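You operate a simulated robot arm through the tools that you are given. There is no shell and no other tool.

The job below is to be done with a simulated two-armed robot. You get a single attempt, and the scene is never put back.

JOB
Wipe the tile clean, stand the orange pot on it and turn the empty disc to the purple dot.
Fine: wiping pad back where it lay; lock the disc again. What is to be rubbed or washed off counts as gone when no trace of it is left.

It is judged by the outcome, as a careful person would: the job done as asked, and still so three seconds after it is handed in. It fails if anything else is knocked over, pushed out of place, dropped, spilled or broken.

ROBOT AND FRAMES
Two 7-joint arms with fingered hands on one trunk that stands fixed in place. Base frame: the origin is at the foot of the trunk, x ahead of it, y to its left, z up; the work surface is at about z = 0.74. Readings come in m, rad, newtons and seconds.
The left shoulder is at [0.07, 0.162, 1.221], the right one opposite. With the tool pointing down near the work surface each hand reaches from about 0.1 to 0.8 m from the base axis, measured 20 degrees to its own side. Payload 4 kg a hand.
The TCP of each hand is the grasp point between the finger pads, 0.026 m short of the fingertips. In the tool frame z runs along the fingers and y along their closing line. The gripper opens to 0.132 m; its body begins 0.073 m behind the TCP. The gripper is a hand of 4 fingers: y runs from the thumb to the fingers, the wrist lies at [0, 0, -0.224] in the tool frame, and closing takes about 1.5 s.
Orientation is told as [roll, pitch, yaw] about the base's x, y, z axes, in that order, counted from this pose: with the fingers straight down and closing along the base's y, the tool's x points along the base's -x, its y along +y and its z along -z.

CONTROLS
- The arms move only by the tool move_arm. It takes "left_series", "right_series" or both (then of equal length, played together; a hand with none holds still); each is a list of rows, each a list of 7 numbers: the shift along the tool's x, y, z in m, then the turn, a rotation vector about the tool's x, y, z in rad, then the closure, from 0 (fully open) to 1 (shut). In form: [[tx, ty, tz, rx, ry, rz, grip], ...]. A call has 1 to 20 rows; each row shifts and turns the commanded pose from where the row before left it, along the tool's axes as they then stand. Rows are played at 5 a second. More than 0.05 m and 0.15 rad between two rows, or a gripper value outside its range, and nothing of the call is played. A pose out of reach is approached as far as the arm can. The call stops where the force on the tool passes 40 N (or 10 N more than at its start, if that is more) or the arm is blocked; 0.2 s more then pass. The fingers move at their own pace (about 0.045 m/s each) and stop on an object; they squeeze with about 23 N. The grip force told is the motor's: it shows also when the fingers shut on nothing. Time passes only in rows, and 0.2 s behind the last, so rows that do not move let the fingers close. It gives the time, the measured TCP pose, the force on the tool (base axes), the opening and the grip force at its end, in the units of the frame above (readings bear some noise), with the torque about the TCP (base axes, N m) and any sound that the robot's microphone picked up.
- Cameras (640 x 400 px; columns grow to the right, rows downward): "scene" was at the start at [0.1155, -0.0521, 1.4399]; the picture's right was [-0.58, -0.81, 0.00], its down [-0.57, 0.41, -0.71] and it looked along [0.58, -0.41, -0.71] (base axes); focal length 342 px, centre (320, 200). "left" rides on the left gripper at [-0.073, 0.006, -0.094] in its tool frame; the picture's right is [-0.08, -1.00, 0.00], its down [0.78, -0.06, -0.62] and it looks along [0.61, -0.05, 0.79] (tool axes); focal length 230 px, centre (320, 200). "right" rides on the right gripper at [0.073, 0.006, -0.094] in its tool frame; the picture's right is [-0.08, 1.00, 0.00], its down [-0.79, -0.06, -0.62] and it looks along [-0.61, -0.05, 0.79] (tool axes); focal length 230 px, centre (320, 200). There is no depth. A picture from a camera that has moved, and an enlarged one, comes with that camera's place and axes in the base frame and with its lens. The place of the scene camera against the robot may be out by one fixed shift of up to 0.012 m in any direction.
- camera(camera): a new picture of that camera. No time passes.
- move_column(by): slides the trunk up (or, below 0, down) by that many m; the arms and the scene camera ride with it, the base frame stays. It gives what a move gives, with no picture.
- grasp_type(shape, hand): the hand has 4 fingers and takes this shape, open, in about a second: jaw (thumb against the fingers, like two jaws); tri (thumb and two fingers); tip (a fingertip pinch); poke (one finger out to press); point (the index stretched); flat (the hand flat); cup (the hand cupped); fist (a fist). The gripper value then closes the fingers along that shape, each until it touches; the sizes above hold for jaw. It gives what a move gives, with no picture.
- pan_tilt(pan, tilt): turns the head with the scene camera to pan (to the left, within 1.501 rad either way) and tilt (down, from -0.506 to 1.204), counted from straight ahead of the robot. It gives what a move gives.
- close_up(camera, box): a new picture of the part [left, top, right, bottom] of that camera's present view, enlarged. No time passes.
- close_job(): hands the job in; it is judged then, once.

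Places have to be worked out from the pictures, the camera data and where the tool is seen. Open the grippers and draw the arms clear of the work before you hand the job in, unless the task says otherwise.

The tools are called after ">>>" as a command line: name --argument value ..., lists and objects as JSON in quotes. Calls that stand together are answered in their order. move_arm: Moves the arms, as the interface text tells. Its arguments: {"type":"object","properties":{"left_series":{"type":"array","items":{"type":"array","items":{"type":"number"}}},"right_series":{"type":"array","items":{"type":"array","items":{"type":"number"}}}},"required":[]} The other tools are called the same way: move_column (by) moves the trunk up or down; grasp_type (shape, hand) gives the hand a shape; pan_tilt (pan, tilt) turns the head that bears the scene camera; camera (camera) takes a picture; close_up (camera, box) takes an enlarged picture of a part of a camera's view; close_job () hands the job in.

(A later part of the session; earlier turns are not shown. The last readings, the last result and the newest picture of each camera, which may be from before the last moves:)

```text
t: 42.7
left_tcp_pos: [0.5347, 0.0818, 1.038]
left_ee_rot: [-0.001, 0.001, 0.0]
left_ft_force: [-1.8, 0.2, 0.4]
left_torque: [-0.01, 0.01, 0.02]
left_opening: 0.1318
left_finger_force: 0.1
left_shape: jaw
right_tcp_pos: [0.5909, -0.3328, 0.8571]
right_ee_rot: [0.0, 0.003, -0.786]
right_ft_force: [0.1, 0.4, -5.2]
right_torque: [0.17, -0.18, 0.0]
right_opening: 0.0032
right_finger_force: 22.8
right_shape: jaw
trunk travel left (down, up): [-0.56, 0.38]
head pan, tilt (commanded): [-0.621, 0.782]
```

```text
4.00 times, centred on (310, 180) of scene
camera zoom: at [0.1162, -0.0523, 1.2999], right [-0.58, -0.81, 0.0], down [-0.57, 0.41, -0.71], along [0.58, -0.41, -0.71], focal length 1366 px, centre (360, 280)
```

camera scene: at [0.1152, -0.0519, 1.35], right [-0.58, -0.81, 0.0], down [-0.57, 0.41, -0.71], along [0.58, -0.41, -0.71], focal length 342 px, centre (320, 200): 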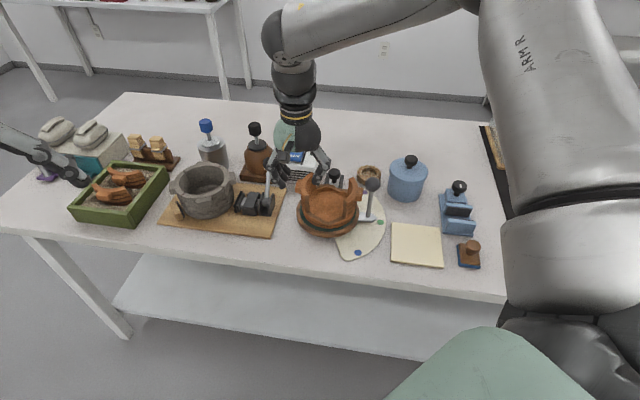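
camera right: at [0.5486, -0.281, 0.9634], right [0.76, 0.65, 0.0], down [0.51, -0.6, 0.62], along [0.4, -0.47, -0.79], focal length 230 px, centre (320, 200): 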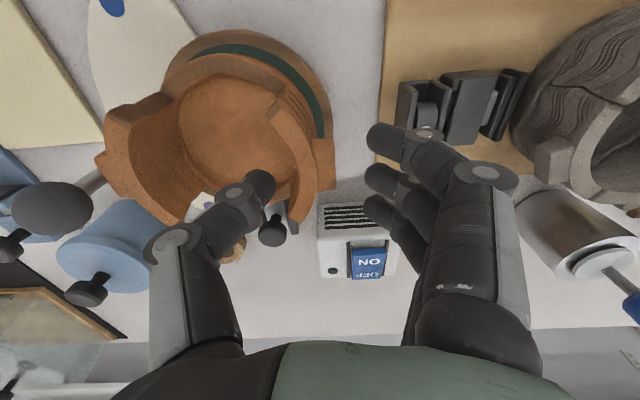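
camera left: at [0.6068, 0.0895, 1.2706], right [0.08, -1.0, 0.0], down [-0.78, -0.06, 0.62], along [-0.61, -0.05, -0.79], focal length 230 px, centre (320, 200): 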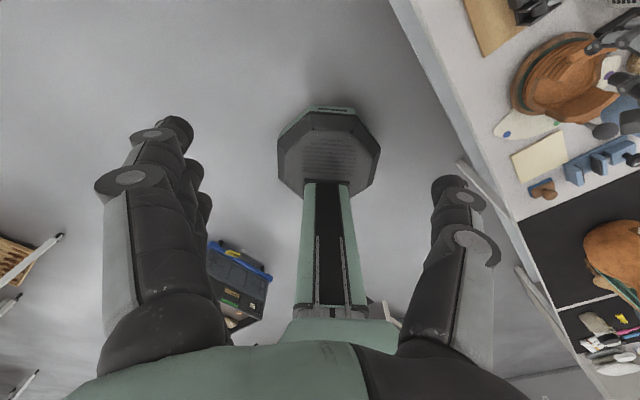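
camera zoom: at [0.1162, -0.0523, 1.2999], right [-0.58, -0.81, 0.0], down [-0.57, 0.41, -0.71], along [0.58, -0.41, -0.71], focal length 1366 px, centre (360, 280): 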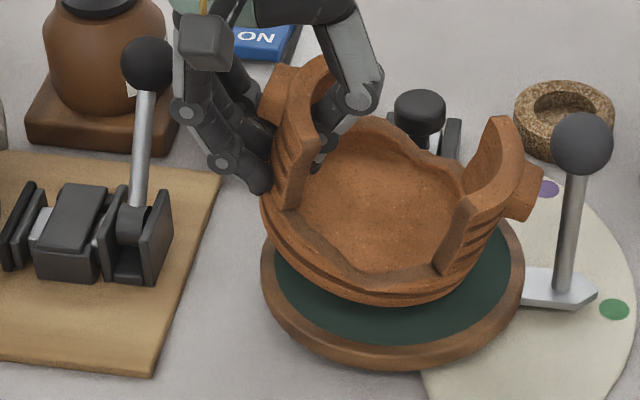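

The pot is now fully carried (about 5.2 N) and moving rigidly with the hand. I'll raise it slowly and move it toward the front, away from the handle and the lever.

>>> move_arm --right_series '[[0, 0, -0.008, 0, 0, 0, 1.0], [0, 0, -0.012, 0, 0, 0, 1.0], [0, 0, -0.012, 0, 0, 0, 1.0], [0, 0, -0.012, 0, 0, 0, 1.0], [0, 0, -0.01, 0, 0, 0, 1.0], [0.008, 0, -0.004, 0, 0, 0, 1.0], [0.014, 0, 0, 0, 0, 0, 1.0], [0.016, 0, 0, 0, 0, 0, 1.0], [0.016, 0, 0, 0, 0, 0, 1.0], [0.01, 0, 0, 0, 0, 0, 1.0], [0, 0, 0, 0, 0, 0, 1.0]]'

>>> camera --camera "right"

>>> camera --camera "scene"

```text
t: 45.1
left_tcp_pos: [0.5336, 0.082, 1.0372]
left_ee_rot: [-0.001, 0.0, -0.002]
left_ft_force: [0.1, 0.7, -0.1]
left_torque: [-0.01, -0.01, -0.03]
left_opening: 0.132
left_finger_force: 0.1
left_shape: jaw
right_tcp_pos: [0.5462, -0.2866, 0.9157]
right_ee_rot: [0.0, 0.0, -0.786]
right_ft_force: [0.4, -0.7, -5.0]
right_torque: [0.22, -0.18, -0.03]
right_opening: 0.0031
right_finger_force: 23.4
right_shape: jaw
trunk travel left (down, up): [-0.56, 0.38]
head pan, tilt (commanded): [-0.621, 0.782]
```

```text
taken
camera right: at [0.5003, -0.2312, 1.0098], right [0.76, 0.65, 0.0], down [0.51, -0.6, 0.62], along [0.4, -0.47, -0.79], focal length 230 px, centre (320, 200)
```

right: 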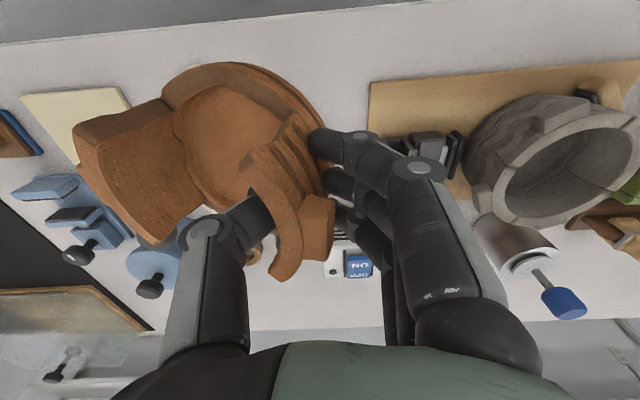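

```text
taken
camera scene: at [0.1162, -0.0523, 1.2999], right [-0.58, -0.81, 0.0], down [-0.57, 0.41, -0.71], along [0.58, -0.41, -0.71], focal length 342 px, centre (320, 200)
```

scene: 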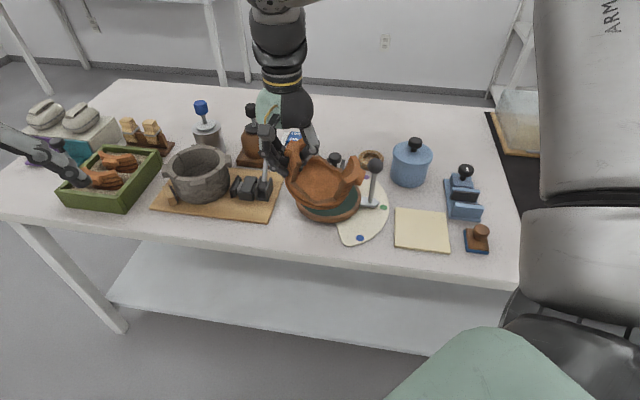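

The pot holds steady, carried at about 5 N. I'll look closely at its tilt.

>>> close_up --camera "scene" --box '[260, 110, 390, 230]'

>>> close_up --camera "right" --box '[60, 40, 400, 290]'

```text
3.33 times, centred on (325, 170) of scene
camera zoom: at [0.1162, -0.0523, 1.2999], right [-0.58, -0.81, 0.0], down [-0.57, 0.41, -0.71], along [0.58, -0.41, -0.71], focal length 1139 px, centre (303, 300)
```

zoom: 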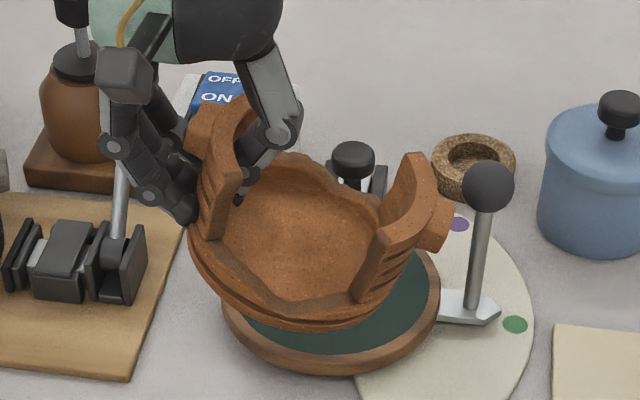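

```text
1.60 times, centred on (230, 165) of right
camera zoom: at [0.5003, -0.2312, 1.0098], right [0.76, 0.65, 0.0], down [0.51, -0.6, 0.62], along [0.4, -0.47, -0.79], focal length 368 px, centre (464, 256)
```

zoom: 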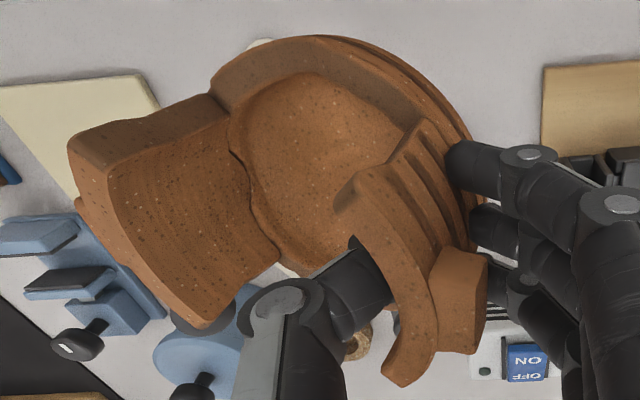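

I'll move further to the front, then slowly turn the hand by +45° so the grip ends up on the tile side away from the handle.

>>> move_arm --right_series '[[0.012, 0, 0, 0, 0, 0, 1.0], [0.016, 0, 0, 0, 0, 0, 1.0], [0.016, 0, 0, 0, 0, 0, 1.0], [0.016, 0, 0, 0, 0, 0, 1.0], [0.005, 0, 0, 0, 0, -0.05, 1.0], [0, 0, 0, 0, 0, -0.09, 1.0], [0, 0, 0, 0, 0, -0.1, 1.0], [0, 0, 0, 0, 0, -0.1, 1.0], [0, 0, 0, 0, 0, -0.1, 1.0], [0, 0, 0, 0, 0, -0.1, 1.0], [0, 0, 0, 0, 0, -0.1, 1.0], [0, 0, 0, 0, 0, -0.09, 1.0], [0, 0, 0, 0, 0, -0.056, 1.0], [0, 0, 0, 0, 0, 0, 1.0]]'

>>> camera --camera "right"

>>> close_up --camera "scene" --box '[240, 90, 400, 240]'

```text
t: 48.1
left_tcp_pos: [0.5336, 0.0801, 1.0385]
left_ee_rot: [0.0, 0.001, -0.001]
left_ft_force: [-0.6, -0.4, 0.7]
left_torque: [-0.03, 0.01, 0.0]
left_opening: 0.132
left_finger_force: 0.1
left_shape: jaw
right_tcp_pos: [0.5009, -0.2425, 0.9176]
right_ee_rot: [0.001, 0.0, 0.0]
right_ft_force: [0.2, 0.2, -4.8]
right_torque: [0.26, 0.01, -0.02]
right_opening: 0.0032
right_finger_force: 23.3
right_shape: jaw
trunk travel left (down, up): [-0.56, 0.38]
head pan, tilt (commanded): [-0.621, 0.782]
```

```text
taken
camera right: at [0.4284, -0.2365, 1.0103], right [0.08, 1.0, 0.0], down [0.79, -0.06, 0.62], along [0.61, -0.05, -0.79], focal length 230 px, centre (320, 200)
```

right: 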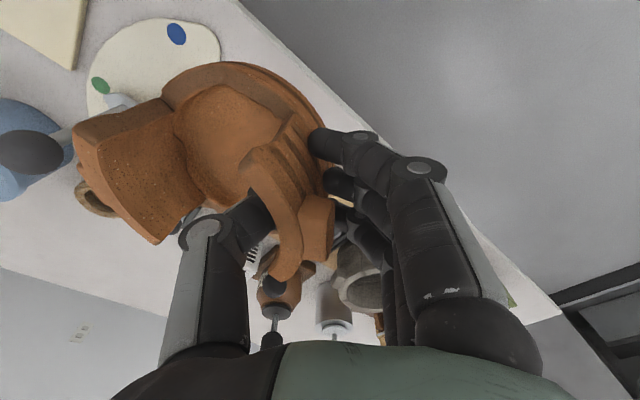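

```text
2.67 times, centred on (320, 165) of scene
camera zoom: at [0.116, -0.0522, 1.2999], right [-0.58, -0.81, 0.0], down [-0.57, 0.41, -0.71], along [0.58, -0.41, -0.71], focal length 911 px, centre (320, 293)
```

zoom: 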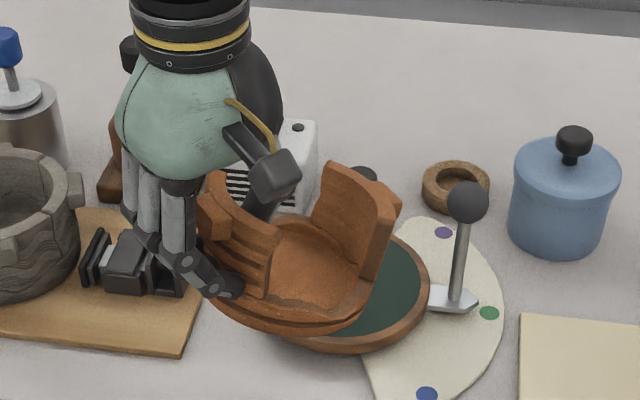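

Yaw is now 0. I'll level the pot by tilting the hand about its x axis in small steps.

>>> move_arm --right_series '[[0, 0, 0, 0.04, 0, 0, 1.0], [0, 0, 0, 0.05, 0, 0, 1.0], [0, 0, 0, 0.05, 0, 0, 1.0], [0, 0, 0, 0.05, 0, 0, 1.0], [0, 0, 0, 0.04, 0, 0, 1.0], [0, 0, 0, 0, 0, 0, 1.0]]'

>>> camera --camera "right"

>>> close_up --camera "scene" --box '[240, 90, 400, 240]'

>>> camera --camera "left"

```text
t: 49.5
left_tcp_pos: [0.5352, 0.0827, 1.0388]
left_ee_rot: [0.0, 0.001, -0.003]
left_ft_force: [0.4, 0.9, 1.0]
left_torque: [0.02, -0.01, 0.01]
left_opening: 0.1318
left_finger_force: 0.1
left_shape: jaw
right_tcp_pos: [0.4917, -0.2538, 0.912]
right_ee_rot: [-0.224, -0.002, 0.001]
right_ft_force: [0.3, 0.4, -4.7]
right_torque: [0.28, -0.01, 0.01]
right_opening: 0.0031
right_finger_force: 22.8
right_shape: jaw
right hand out of reach, approached as far as the arm can: row 5
trunk travel left (down, up): [-0.56, 0.38]
head pan, tilt (commanded): [-0.621, 0.782]
```

```text
taken
camera right: at [0.4198, -0.227, 1.0016], right [0.08, 0.97, -0.22], down [0.78, 0.08, 0.62], along [0.62, -0.22, -0.76], focal length 230 px, centre (320, 200)
```

right: 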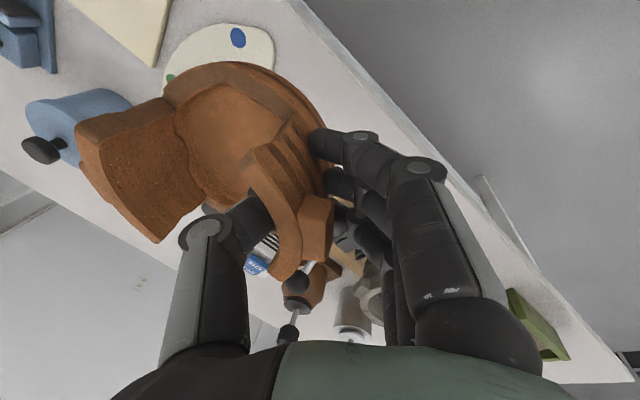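

```text
2.67 times, centred on (320, 165) of scene
camera zoom: at [0.1164, -0.0521, 1.2998], right [-0.58, -0.81, 0.0], down [-0.57, 0.41, -0.71], along [0.58, -0.41, -0.71], focal length 911 px, centre (320, 293)
```

zoom: 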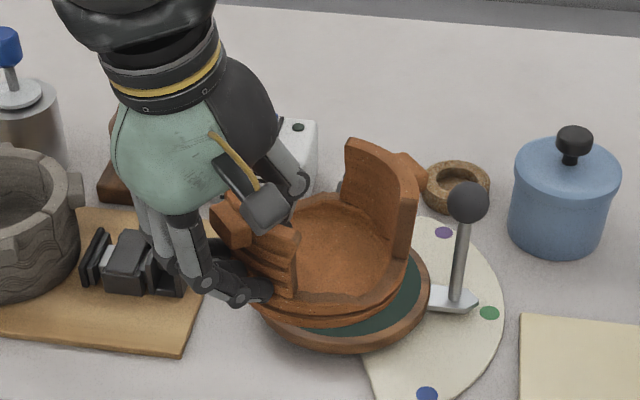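

```text
taken
camera left: at [0.6072, 0.0894, 1.1303], right [0.08, -1.0, 0.0], down [-0.78, -0.06, 0.62], along [-0.62, -0.05, -0.79], focal length 230 px, centre (320, 200)
```

left: 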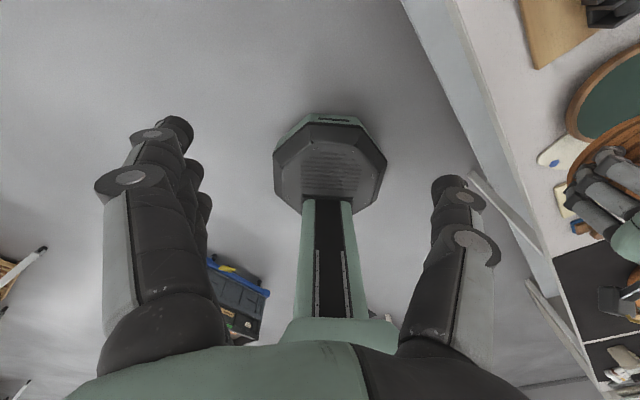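

The pot is nearly level now. I'll carry it around the front of the handle toward a point above the tile.

>>> move_arm --right_series '[[0.012, -0.007, 0.0016, 0, 0, 0, 1.0], [0.017, -0.0105, 0.0024, 0, 0, 0, 1.0], [0.017, -0.0105, 0.0024, 0, 0, 0, 1.0], [0.017, -0.0105, 0.0024, 0, 0, 0, 1.0], [0.017, -0.0103, 0.0023, 0, 0, 0, 1.0], [0.0057, -0.0174, 0.004, 0, 0, 0, 1.0], [0.0057, -0.0174, 0.004, 0, 0, 0, 1.0], [0.0057, -0.0174, 0.004, 0, 0, 0, 1.0], [0.0057, -0.0174, 0.004, 0, 0, 0, 1.0], [0.0057, -0.0174, 0.004, 0, 0, 0, 1.0], [0.0057, -0.0174, 0.004, 0, 0, 0, 1.0], [0.0058, -0.0174, 0.004, 0, 0, 0, 1.0], [0, 0, 0, 0, 0, 0, 1.0]]'

>>> camera --camera "right"

>>> camera --camera "scene"

>>> camera --camera "left"

```text
t: 52.3
left_tcp_pos: [0.5338, 0.0826, 1.038]
left_ee_rot: [-0.001, 0.0, 0.001]
left_ft_force: [0.0, -0.1, -0.6]
left_torque: [0.0, -0.03, -0.01]
left_opening: 0.1319
left_finger_force: 0.1
left_shape: jaw
right_tcp_pos: [0.3706, -0.4283, 0.9127]
right_ee_rot: [-0.229, 0.001, 0.0]
right_ft_force: [-0.1, 0.6, -4.7]
right_torque: [0.3, 0.02, -0.02]
right_opening: 0.0032
right_finger_force: 23.0
right_shape: jaw
trunk travel left (down, up): [-0.56, 0.38]
head pan, tilt (commanded): [-0.621, 0.782]
```

```text
taken
camera right: at [0.2997, -0.4005, 1.0028], right [0.08, 0.97, -0.23], down [0.79, 0.08, 0.61], along [0.61, -0.23, -0.76], focal length 230 px, centre (320, 200)
```

right: 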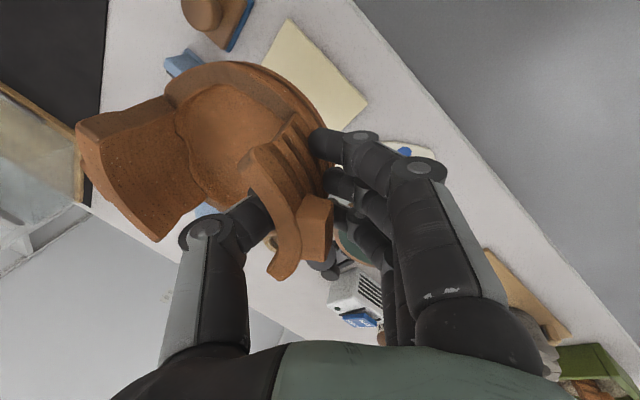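

```text
taken
camera scene: at [0.1161, -0.052, 1.2999], right [-0.58, -0.81, 0.0], down [-0.57, 0.41, -0.71], along [0.58, -0.41, -0.71], focal length 342 px, centre (320, 200)
```

scene: 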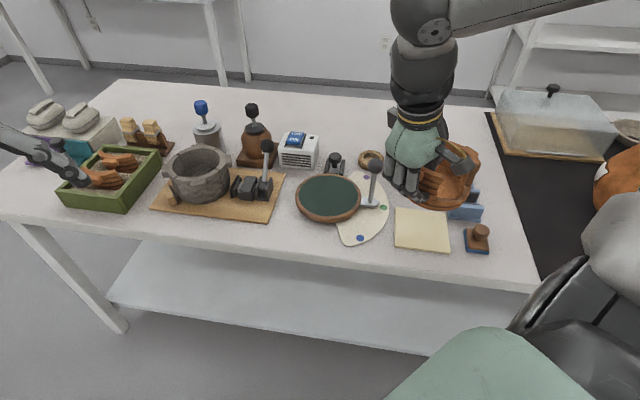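

```text
taken
camera left: at [0.607, 0.0895, 1.1303], right [0.08, -1.0, 0.0], down [-0.78, -0.06, 0.62], along [-0.62, -0.05, -0.79], focal length 230 px, centre (320, 200)
```

left: 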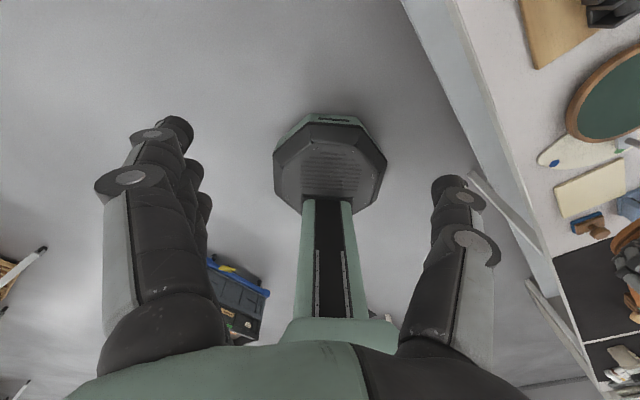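

The pot is over the tile area. I'll turn the left hand a little so its camera can watch the landing from the side.

>>> move_arm --left_series '[[0, -0.02, 0, 0, 0, -0.13, 0], [0, -0.02, 0, 0, 0, -0.13, 0], [0, -0.02, 0, 0, 0, -0.13, 0], [0, -0.02, 0, 0, 0, -0.13, 0], [0, 0, 0, 0, 0, -0.13, 0], [0, 0, 0, 0, 0, 0, 0]]'

>>> camera --camera "left"

>>> close_up --camera "scene" --box '[370, 110, 500, 260]'

```text
t: 53.7
left_tcp_pos: [0.5489, 0.0032, 1.0373]
left_ee_rot: [0.0, 0.0, 0.651]
left_ft_force: [0.1, -0.1, -0.4]
left_torque: [0.0, 0.03, 0.0]
left_opening: 0.1321
left_finger_force: 0.0
left_shape: jaw
right_tcp_pos: [0.3703, -0.4283, 0.9133]
right_ee_rot: [-0.229, 0.0, 0.001]
right_ft_force: [-0.2, -0.7, -4.8]
right_torque: [0.3, 0.0, 0.02]
right_opening: 0.003
right_finger_force: 22.8
right_shape: jaw
trunk travel left (down, up): [-0.56, 0.38]
head pan, tilt (commanded): [-0.621, 0.782]
```

```text
taken
camera left: at [0.6037, 0.0533, 1.13], right [0.67, -0.75, 0.0], down [-0.59, -0.52, 0.62], along [-0.46, -0.41, -0.79], focal length 230 px, centre (320, 200)
```

left: 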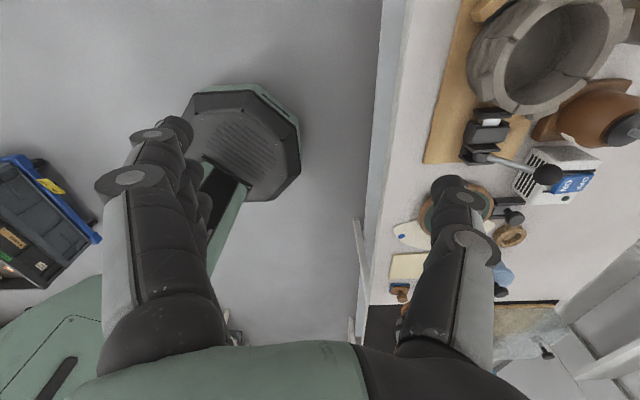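

```text
2.67 times, centred on (435, 185) of scene
camera zoom: at [0.1159, -0.0528, 1.2999], right [-0.58, -0.81, 0.0], down [-0.57, 0.41, -0.71], along [0.58, -0.41, -0.71], focal length 911 px, centre (13, 240)
```

zoom: 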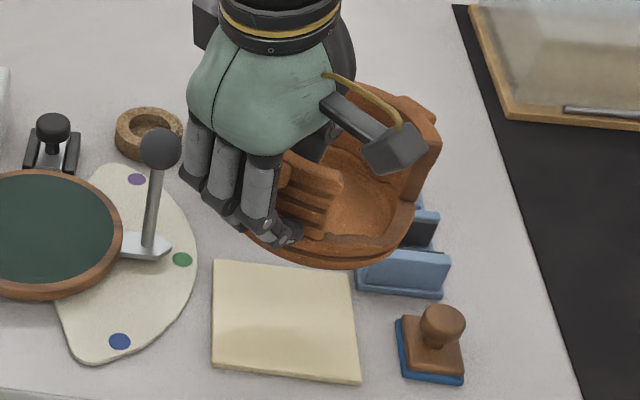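

The left thumb blocks that view, so I'll turn the left hand a bit more.

>>> move_arm --left_series '[[0, 0, 0, 0, 0, -0.13, 0], [0, 0, 0, 0, 0, -0.13, 0], [0, 0, 0, 0, 0, -0.13, 0], [0, 0, 0, 0, 0, -0.1, 0], [0, 0, 0, 0, 0, 0, 0]]'

>>> camera --camera "left"

```text
t: 54.9
left_tcp_pos: [0.5493, 0.0033, 1.039]
left_ee_rot: [0.001, 0.0, 1.141]
left_ft_force: [-0.2, -0.5, -0.1]
left_torque: [0.01, 0.01, -0.01]
left_opening: 0.1318
left_finger_force: 0.0
left_shape: jaw
right_tcp_pos: [0.3707, -0.4278, 0.914]
right_ee_rot: [-0.228, 0.0, 0.0]
right_ft_force: [-0.8, 0.6, -3.7]
right_torque: [0.28, 0.0, -0.03]
right_opening: 0.0032
right_finger_force: 23.1
right_shape: jaw
trunk travel left (down, up): [-0.56, 0.38]
head pan, tilt (commanded): [-0.621, 0.782]
```

```text
taken
camera left: at [0.5747, 0.0742, 1.1309], right [0.94, -0.34, 0.0], down [-0.27, -0.74, 0.62], along [-0.21, -0.58, -0.79], focal length 230 px, centre (320, 200)
```

left: 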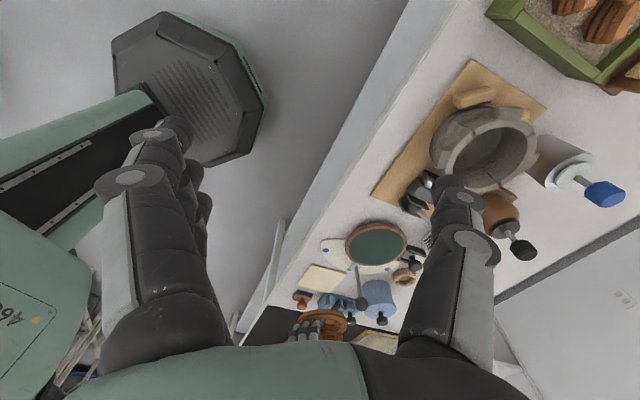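

>>> close_up --camera "left" --box '[260, 230, 420, 350]'

>>> close_up --camera "scene" --box '[400, 130, 480, 220]'

```text
3.33 times, centred on (340, 290) of left
camera zoom: at [0.5747, 0.0742, 1.1309], right [0.94, -0.34, 0.0], down [-0.27, -0.74, 0.62], along [-0.21, -0.58, -0.79], focal length 767 px, centre (253, -100)
```

zoom: 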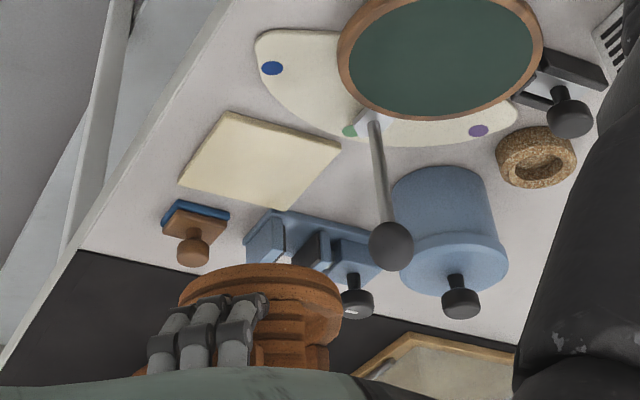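

```text
4.44 times, centred on (440, 175) of scene
camera zoom: at [0.1158, -0.0525, 1.2999], right [-0.58, -0.81, 0.0], down [-0.57, 0.41, -0.71], along [0.58, -0.41, -0.71], focal length 1518 px, centre (-213, 311)
```

zoom: 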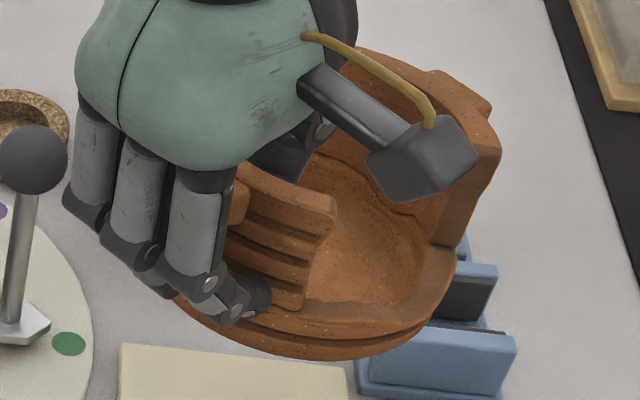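

The pot looks level and is centred over the tile within a few millimetres. Its far lug would land close to the blue vise, though, so I'll first rotate the pot about 0.5 rad in the air.

>>> move_arm --right_series '[[0.0057, -0.0009, 0, 0, -0.0182, -0.0779, 1.0], [0.0057, -0.0003, 0, 0, -0.0227, -0.0974, 1.0], [0.0057, 0.0003, 0, 0, -0.0227, -0.0974, 1.0], [0.0057, 0.0008, 0, 0, -0.0227, -0.0974, 1.0], [0.0057, 0.0014, 0, 0, -0.0227, -0.0974, 1.0], [0, 0, 0, 0, -0.0045, -0.0195, 1.0], [0, 0, 0, 0, 0, 0, 1.0]]'

>>> close_up --camera "scene" --box '[370, 110, 500, 260]'

>>> close_up --camera "left" --box '[260, 230, 420, 350]'

>>> camera --camera "right"

```text
t: 56.5
left_tcp_pos: [0.5491, 0.0049, 1.0382]
left_ee_rot: [0.002, 0.001, 1.141]
left_ft_force: [0.0, 0.7, -0.4]
left_torque: [0.0, -0.03, -0.01]
left_opening: 0.132
left_finger_force: 0.0
left_shape: jaw
right_tcp_pos: [0.3425, -0.4336, 0.9123]
right_ee_rot: [-0.229, 0.0, 0.501]
right_ft_force: [0.0, -0.1, -5.5]
right_torque: [0.26, 0.15, -0.01]
right_opening: 0.0031
right_finger_force: 22.9
right_shape: jaw
trunk travel left (down, up): [-0.56, 0.38]
head pan, tilt (commanded): [-0.621, 0.782]
```

```text
2.67 times, centred on (435, 185) of scene
camera zoom: at [0.1157, -0.0525, 1.2999], right [-0.58, -0.81, 0.0], down [-0.57, 0.41, -0.71], along [0.58, -0.41, -0.71], focal length 911 px, centre (13, 240)
```

zoom: 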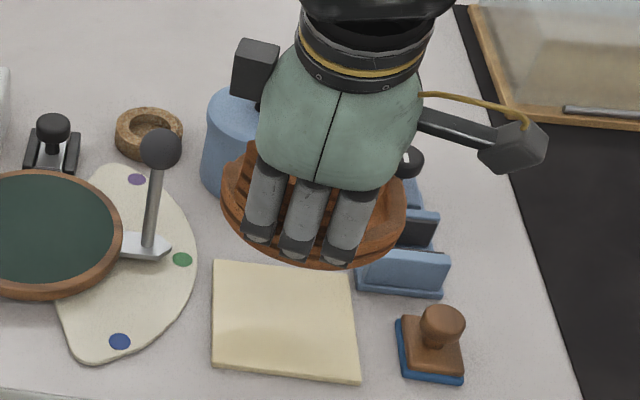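

```text
3.33 times, centred on (340, 290) of left
camera zoom: at [0.5747, 0.074, 1.1309], right [0.94, -0.35, 0.0], down [-0.27, -0.74, 0.62], along [-0.21, -0.58, -0.79], focal length 767 px, centre (253, -100)
```

zoom: 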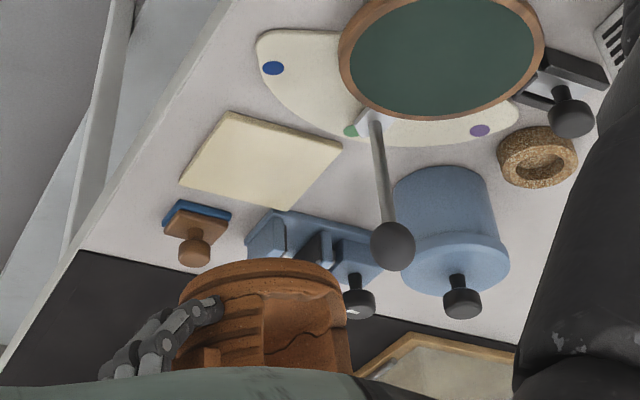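

```text
taken
camera right: at [0.2675, -0.444, 1.0028], right [-0.4, 0.89, -0.23], down [0.65, 0.45, 0.61], along [0.65, 0.1, -0.76], focal length 230 px, centre (320, 200)
```

right: 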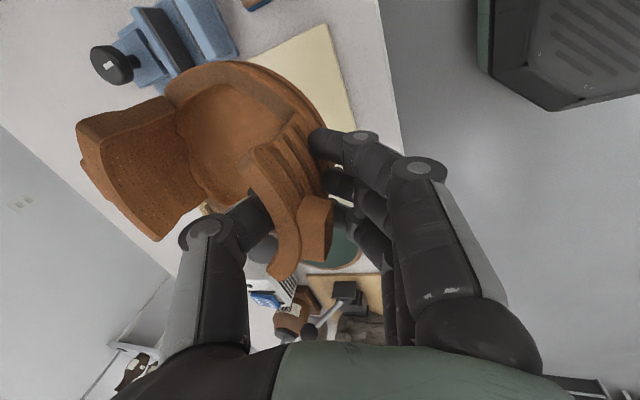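

>>> close_up --camera "scene" --box '[440, 140, 535, 215]'

>>> close_up --camera "scene" --box '[445, 140, 525, 215]'

>>> close_up --camera "left" --box '[290, 285, 360, 335]'

```text
5.33 times, centred on (488, 178) of scene
camera zoom: at [0.1157, -0.0525, 1.2999], right [-0.58, -0.81, 0.0], down [-0.57, 0.41, -0.71], along [0.58, -0.41, -0.71], focal length 1822 px, centre (-573, 320)
```

zoom: 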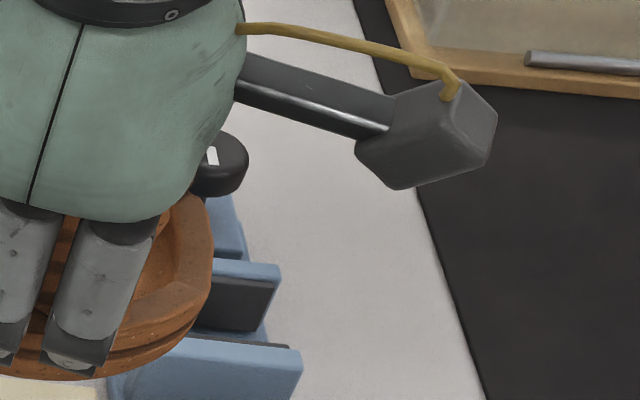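

```text
5.33 times, centred on (485, 178) of scene
camera zoom: at [0.1157, -0.0525, 1.2999], right [-0.58, -0.81, 0.0], down [-0.57, 0.41, -0.71], along [0.58, -0.41, -0.71], focal length 1822 px, centre (-560, 320)
```

zoom: 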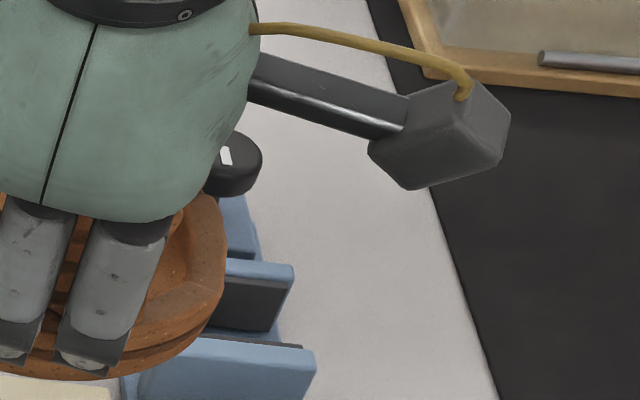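

```text
8.00 times, centred on (325, 310) of left
camera zoom: at [0.5747, 0.074, 1.1309], right [0.94, -0.35, 0.0], down [-0.27, -0.74, 0.62], along [-0.21, -0.58, -0.79], focal length 1841 px, centre (280, -680)
```

zoom: 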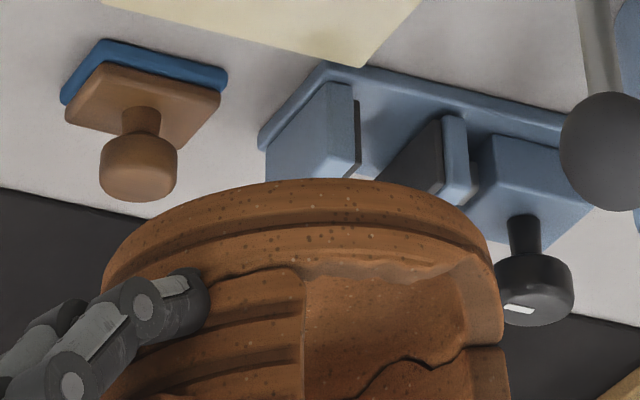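

The pot is level within a few degrees. I'll lower the trunk by 7 cm toward the tile and re-check.

>>> move_column --by -0.07

>>> close_up --camera "scene" --box '[370, 90, 500, 240]'

>>> close_up --camera "left" --box '[260, 250, 400, 350]'

```text
t: 57.5
left_tcp_pos: [0.5491, 0.0027, 0.9695]
left_ee_rot: [0.001, -0.001, 1.141]
left_ft_force: [0.2, -0.7, 0.7]
left_torque: [0.01, 0.03, -0.03]
left_opening: 0.132
left_finger_force: 0.0
left_shape: jaw
right_tcp_pos: [0.342, -0.4327, 0.8442]
right_ee_rot: [-0.229, 0.0, 0.5]
right_ft_force: [0.1, -0.6, -4.5]
right_torque: [0.22, 0.13, 0.01]
right_opening: 0.0031
right_finger_force: 23.4
right_shape: jaw
trunk travel left (down, up): [-0.49, 0.45]
head pan, tilt (commanded): [-0.621, 0.782]
```

```text
2.67 times, centred on (435, 165) of scene
camera zoom: at [0.1156, -0.0523, 1.23], right [-0.58, -0.81, 0.0], down [-0.57, 0.41, -0.71], along [0.58, -0.41, -0.71], focal length 911 px, centre (13, 293)
```

zoom: 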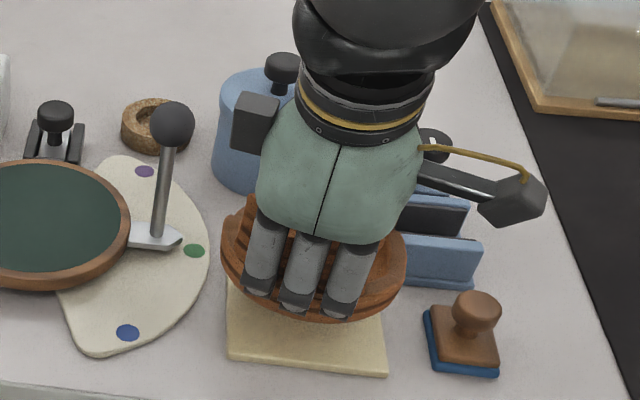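

```text
4.00 times, centred on (330, 300) of left
camera zoom: at [0.5745, 0.0742, 1.0611], right [0.94, -0.35, 0.0], down [-0.27, -0.74, 0.62], along [-0.21, -0.58, -0.79], focal length 920 px, centre (280, -200)
```

zoom: 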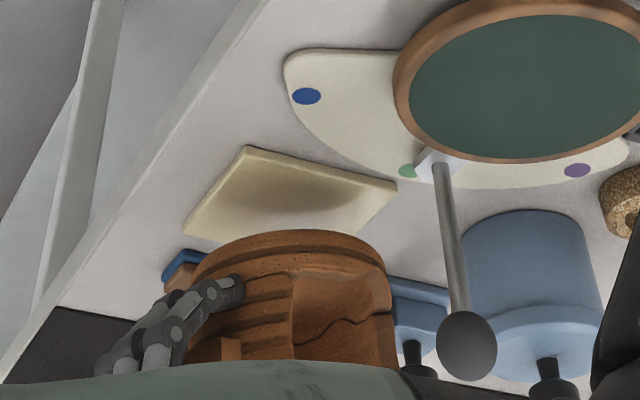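

About 4 cm remain to the tile. I'll lower 2.5 cm more with the trunk, then finish with small arm steps.

>>> move_column --by -0.025

>>> close_up --camera "left" --box '[260, 250, 400, 350]'

>>> close_up --camera "scene" --box '[370, 90, 500, 240]'

```text
t: 58.2
left_tcp_pos: [0.5495, 0.0056, 0.9437]
left_ee_rot: [-0.001, 0.001, 1.14]
left_ft_force: [0.2, 0.4, -0.6]
left_torque: [0.0, -0.02, 0.06]
left_opening: 0.1319
left_finger_force: 0.1
left_shape: jaw
right_tcp_pos: [0.3426, -0.432, 0.818]
right_ee_rot: [-0.228, 0.0, 0.498]
right_ft_force: [-0.7, -0.1, -5.1]
right_torque: [0.25, 0.12, 0.0]
right_opening: 0.0031
right_finger_force: 22.8
right_shape: jaw
trunk travel left (down, up): [-0.465, 0.475]
head pan, tilt (commanded): [-0.621, 0.782]
```

```text
4.00 times, centred on (330, 300) of left
camera zoom: at [0.5744, 0.0743, 1.036], right [0.94, -0.35, 0.0], down [-0.27, -0.74, 0.62], along [-0.21, -0.58, -0.79], focal length 920 px, centre (280, -200)
```

zoom: 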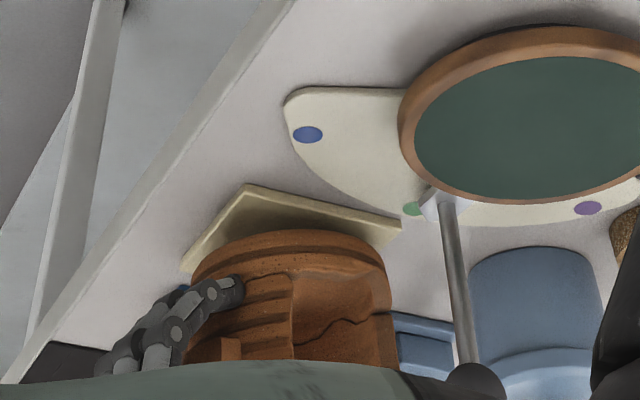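

```text
2.67 times, centred on (435, 165) of scene
camera zoom: at [0.1154, -0.0522, 1.2049], right [-0.58, -0.81, 0.0], down [-0.57, 0.41, -0.71], along [0.58, -0.41, -0.71], focal length 911 px, centre (13, 293)
```

zoom: 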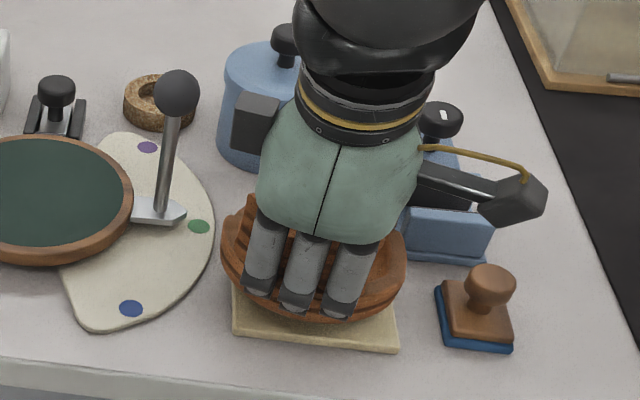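

Both views show the pot centred on the tile within a few millimetres, with about 1.5 cm to go. I'll descend with the arm in small steps while watching the force.

>>> move_arm --right_series '[[0, 0.0007, 0.0029, 0, 0, 0, 1.0], [0, 0.0007, 0.0029, 0, 0, 0, 1.0], [0, 0.0007, 0.0029, 0, 0, 0, 1.0], [0, 0, 0, 0, 0, 0, 1.0]]'

>>> close_up --camera "left" --box '[260, 250, 400, 350]'

```text
t: 59.2
left_tcp_pos: [0.5503, 0.0034, 0.9446]
left_ee_rot: [-0.001, -0.001, 1.14]
left_ft_force: [0.2, 0.3, -0.4]
left_torque: [0.04, -0.03, 0.01]
left_opening: 0.1317
left_finger_force: 0.1
left_shape: jaw
right_tcp_pos: [0.3425, -0.4318, 0.8101]
right_ee_rot: [-0.228, 0.002, 0.499]
right_ft_force: [-0.3, 0.0, -4.1]
right_torque: [0.2, 0.16, 0.0]
right_opening: 0.0029
right_finger_force: 22.9
right_shape: jaw
trunk travel left (down, up): [-0.465, 0.475]
head pan, tilt (commanded): [-0.621, 0.782]
```

```text
4.00 times, centred on (330, 300) of left
camera zoom: at [0.5746, 0.0742, 1.0359], right [0.94, -0.35, 0.0], down [-0.27, -0.74, 0.62], along [-0.21, -0.58, -0.79], focal length 920 px, centre (280, -200)
```

zoom: 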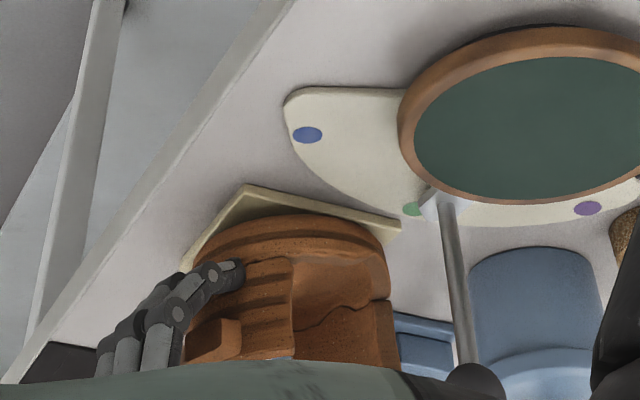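

Still hanging free. I'll take a few more small steps.

>>> move_arm --right_series '[[0, 0.0006, 0.0024, 0, 0, 0, 1.0], [0, 0.0006, 0.0024, 0, 0, 0, 1.0], [0, 0, 0, 0, 0, 0, 1.0]]'

>>> close_up --camera "left" --box '[290, 280, 360, 335]'

>>> close_up --camera "scene" --box '[390, 140, 490, 230]'

```text
t: 60.0
left_tcp_pos: [0.549, 0.0032, 0.9445]
left_ee_rot: [0.002, 0.001, 1.14]
left_ft_force: [-0.7, -0.3, 0.1]
left_torque: [0.0, 0.0, 0.02]
left_opening: 0.1321
left_finger_force: 0.0
left_shape: jaw
right_tcp_pos: [0.3426, -0.4313, 0.8038]
right_ee_rot: [-0.229, 0.001, 0.499]
right_ft_force: [-0.2, -0.4, -2.9]
right_torque: [0.11, 0.07, 0.01]
right_opening: 0.003
right_finger_force: 22.3
right_shape: jaw
trunk travel left (down, up): [-0.465, 0.475]
head pan, tilt (commanded): [-0.621, 0.782]
```

```text
7.27 times, centred on (325, 308) of left
camera zoom: at [0.5746, 0.0743, 1.0359], right [0.94, -0.35, 0.0], down [-0.27, -0.74, 0.62], along [-0.21, -0.58, -0.79], focal length 1673 px, centre (284, -582)
```

zoom: 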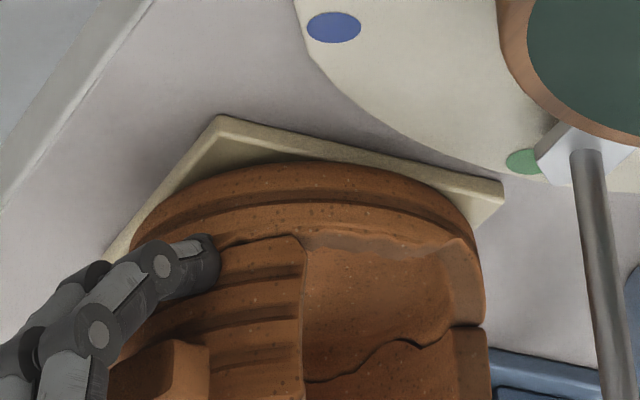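

```text
4.44 times, centred on (440, 185) of scene
camera zoom: at [0.1157, -0.0522, 1.2049], right [-0.58, -0.81, 0.0], down [-0.57, 0.41, -0.71], along [0.58, -0.41, -0.71], focal length 1518 px, centre (-213, 267)
```

zoom: 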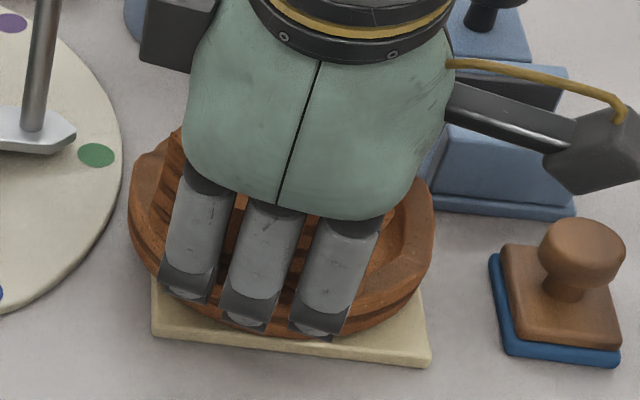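

Touching now: the load dropped to 2.9 N and the torque halved. I'll continue until the tile carries the pot.

>>> move_arm --right_series '[[0, 0.0005, 0.002, 0, 0, 0, 1.0], [0, 0.0003, 0.0015, 0, 0, 0, 1.0], [0, 0, 0, 0, 0, 0, 1.0]]'

>>> close_up --camera "left" --box '[290, 280, 360, 335]'

```text
t: 60.9
left_tcp_pos: [0.5482, 0.0062, 0.944]
left_ee_rot: [-0.001, 0.001, 1.14]
left_ft_force: [-0.3, 0.0, -0.3]
left_torque: [-0.05, -0.01, -0.06]
left_opening: 0.1316
left_finger_force: 0.1
left_shape: jaw
right_tcp_pos: [0.3419, -0.4324, 0.7996]
right_ee_rot: [-0.231, -0.001, 0.499]
right_ft_force: [0.1, -0.7, 0.1]
right_torque: [0.08, 0.0, -0.03]
right_opening: 0.003
right_finger_force: 22.9
right_shape: jaw
trunk travel left (down, up): [-0.465, 0.475]
head pan, tilt (commanded): [-0.621, 0.782]
```

```text
7.27 times, centred on (325, 308) of left
camera zoom: at [0.5744, 0.0745, 1.0361], right [0.94, -0.35, 0.0], down [-0.27, -0.74, 0.62], along [-0.21, -0.58, -0.79], focal length 1673 px, centre (284, -582)
```

zoom: 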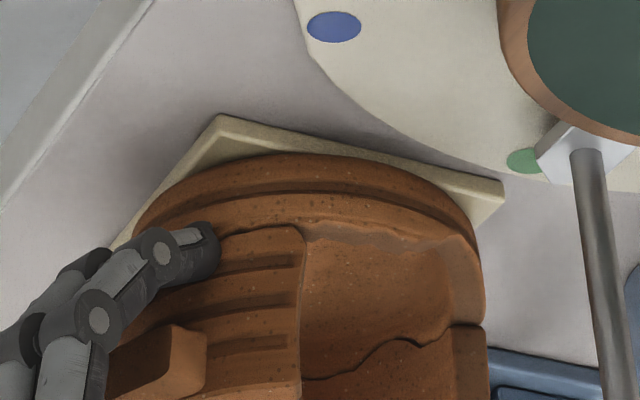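

The load on the hand is now zero. One more millimetre to make sure it sits flat, then I'll open slowly.

>>> move_arm --right_series '[[0, 0.0003, 0.0012, 0, 0, 0, 1.0], [0, 0, 0, 0, 0, 0, 1.0]]'

```text
t: 61.5
left_tcp_pos: [0.5501, 0.0042, 0.9446]
left_ee_rot: [0.0, 0.001, 1.139]
left_ft_force: [-0.4, -0.8, -0.7]
left_torque: [0.03, 0.04, 0.03]
left_opening: 0.132
left_finger_force: 0.0
left_shape: jaw
right_tcp_pos: [0.3427, -0.432, 0.7993]
right_ee_rot: [-0.228, 0.0, 0.499]
right_ft_force: [0.8, -1.0, 5.2]
right_torque: [-0.01, 0.02, -0.02]
right_opening: 0.0036
right_finger_force: 22.6
right_shape: jaw
trunk travel left (down, up): [-0.465, 0.475]
head pan, tilt (commanded): [-0.621, 0.782]
```

Firmly seated (pressing 5 N, no torque). I'll open the fingers gradually.

>>> move_arm --right_series '[[0, 0, 0, 0, 0, 0, 0.93], [0, 0, 0, 0, 0, 0, 0.87], [0, 0, 0, 0, 0, 0, 0.81], [0, 0, 0, 0, 0, 0, 0.75], [0, 0, 0, 0, 0, 0, 0.69], [0, 0, 0, 0, 0, 0, 0.63], [0, 0, 0, 0, 0, 0, 0.6], [0, 0, 0, 0, 0, 0, 0.6]]'

>>> camera --camera "right"

>>> close_up --camera "left" --box '[260, 250, 400, 350]'

>>> close_up --camera "scene" --box '[390, 120, 490, 230]'

```text
t: 63.2
left_tcp_pos: [0.5485, 0.0052, 0.9439]
left_ee_rot: [0.0, 0.002, 1.14]
left_ft_force: [0.1, -0.2, -0.6]
left_torque: [-0.03, -0.03, -0.01]
left_opening: 0.1318
left_finger_force: 0.0
left_shape: jaw
right_tcp_pos: [0.341, -0.4317, 0.7987]
right_ee_rot: [-0.231, -0.001, 0.499]
right_ft_force: [1.1, 1.1, -0.6]
right_torque: [-0.02, -0.03, -0.02]
right_opening: 0.052
right_finger_force: 0.0
right_shape: jaw
trunk travel left (down, up): [-0.465, 0.475]
head pan, tilt (commanded): [-0.621, 0.782]
```

```text
taken
camera right: at [0.267, -0.4429, 0.889], right [-0.4, 0.89, -0.23], down [0.65, 0.45, 0.61], along [0.65, 0.1, -0.76], focal length 230 px, centre (320, 200)
```

right: 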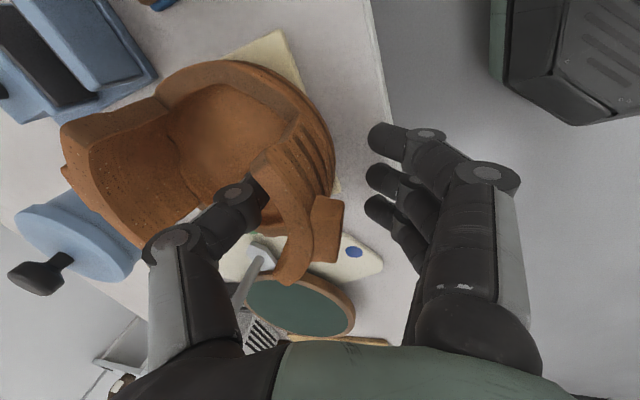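

```text
4.00 times, centred on (330, 300) of left
camera zoom: at [0.5744, 0.0745, 1.036], right [0.94, -0.35, 0.0], down [-0.27, -0.74, 0.62], along [-0.21, -0.58, -0.79], focal length 920 px, centre (280, -200)
```

zoom: 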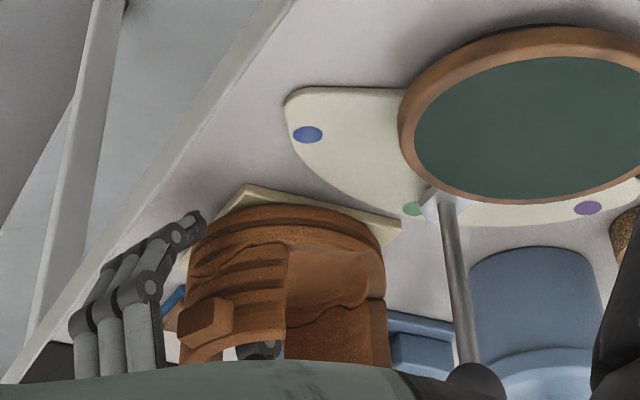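

```text
3.64 times, centred on (440, 175) of scene
camera zoom: at [0.1155, -0.052, 1.2049], right [-0.58, -0.81, 0.0], down [-0.57, 0.41, -0.71], along [0.58, -0.41, -0.71], focal length 1242 px, centre (-116, 291)
```

zoom: 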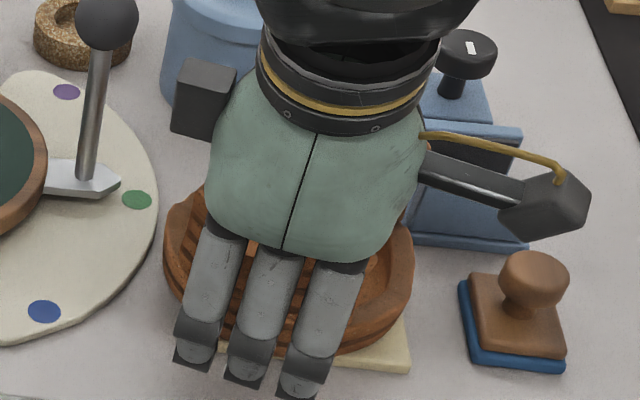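

The fingers are off and the pot stands on the tile. I'll retreat straight up.

>>> move_arm --right_series '[[0, -0.0023, -0.0097, 0, 0, 0, 0.6], [0, -0.0034, -0.0146, 0, 0, 0, 0.6], [0, -0.0045, -0.0195, 0, 0, 0, 0.6], [0, -0.0068, -0.0292, 0, 0, 0, 0.5], [0, -0.0068, -0.0292, 0, 0, 0, 0.4], [0, -0.0068, -0.0292, 0, 0, 0, 0.3], [0, 0, 0, 0, 0, 0, 0.3]]'

>>> camera --camera "right"

>>> close_up --camera "left" --box '[260, 250, 400, 350]'

>>> camera --camera "scene"

```text
t: 64.8
left_tcp_pos: [0.5489, 0.0042, 0.9438]
left_ee_rot: [0.002, 0.0, 1.141]
left_ft_force: [-0.5, 0.0, -0.3]
left_torque: [0.01, 0.03, 0.01]
left_opening: 0.1319
left_finger_force: 0.1
left_shape: jaw
right_tcp_pos: [0.3429, -0.4324, 0.9333]
right_ee_rot: [-0.228, -0.002, 0.499]
right_ft_force: [-0.2, -0.3, 0.0]
right_torque: [-0.03, 0.0, 0.02]
right_opening: 0.0921
right_finger_force: 0.1
right_shape: jaw
trunk travel left (down, up): [-0.465, 0.475]
head pan, tilt (commanded): [-0.621, 0.782]
```

```text
taken
camera right: at [0.267, -0.4439, 1.0232], right [-0.4, 0.89, -0.23], down [0.65, 0.45, 0.61], along [0.65, 0.1, -0.76], focal length 230 px, centre (320, 200)
```

right: 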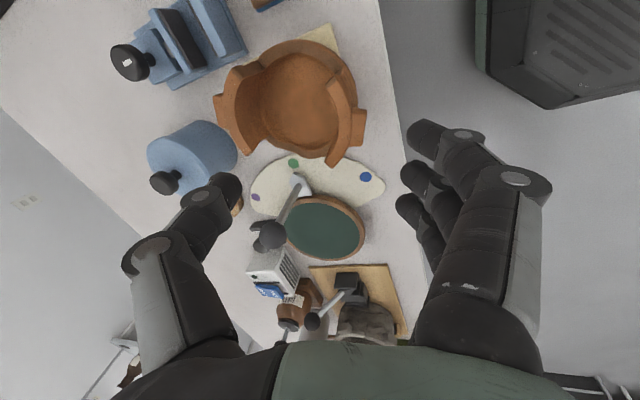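

```text
4.00 times, centred on (330, 300) of left
camera zoom: at [0.5747, 0.0741, 1.0359], right [0.94, -0.35, 0.0], down [-0.27, -0.74, 0.62], along [-0.21, -0.58, -0.79], focal length 920 px, centre (280, -200)
```

zoom: 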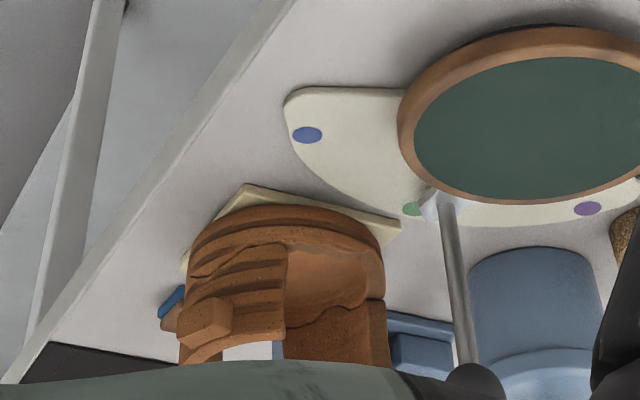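

```text
taken
camera scene: at [0.1158, -0.0525, 1.2049], right [-0.58, -0.81, 0.0], down [-0.57, 0.41, -0.71], along [0.58, -0.41, -0.71], focal length 342 px, centre (320, 200)
```

scene: 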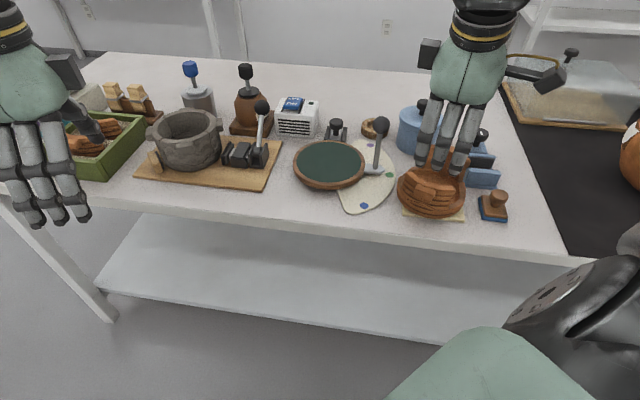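

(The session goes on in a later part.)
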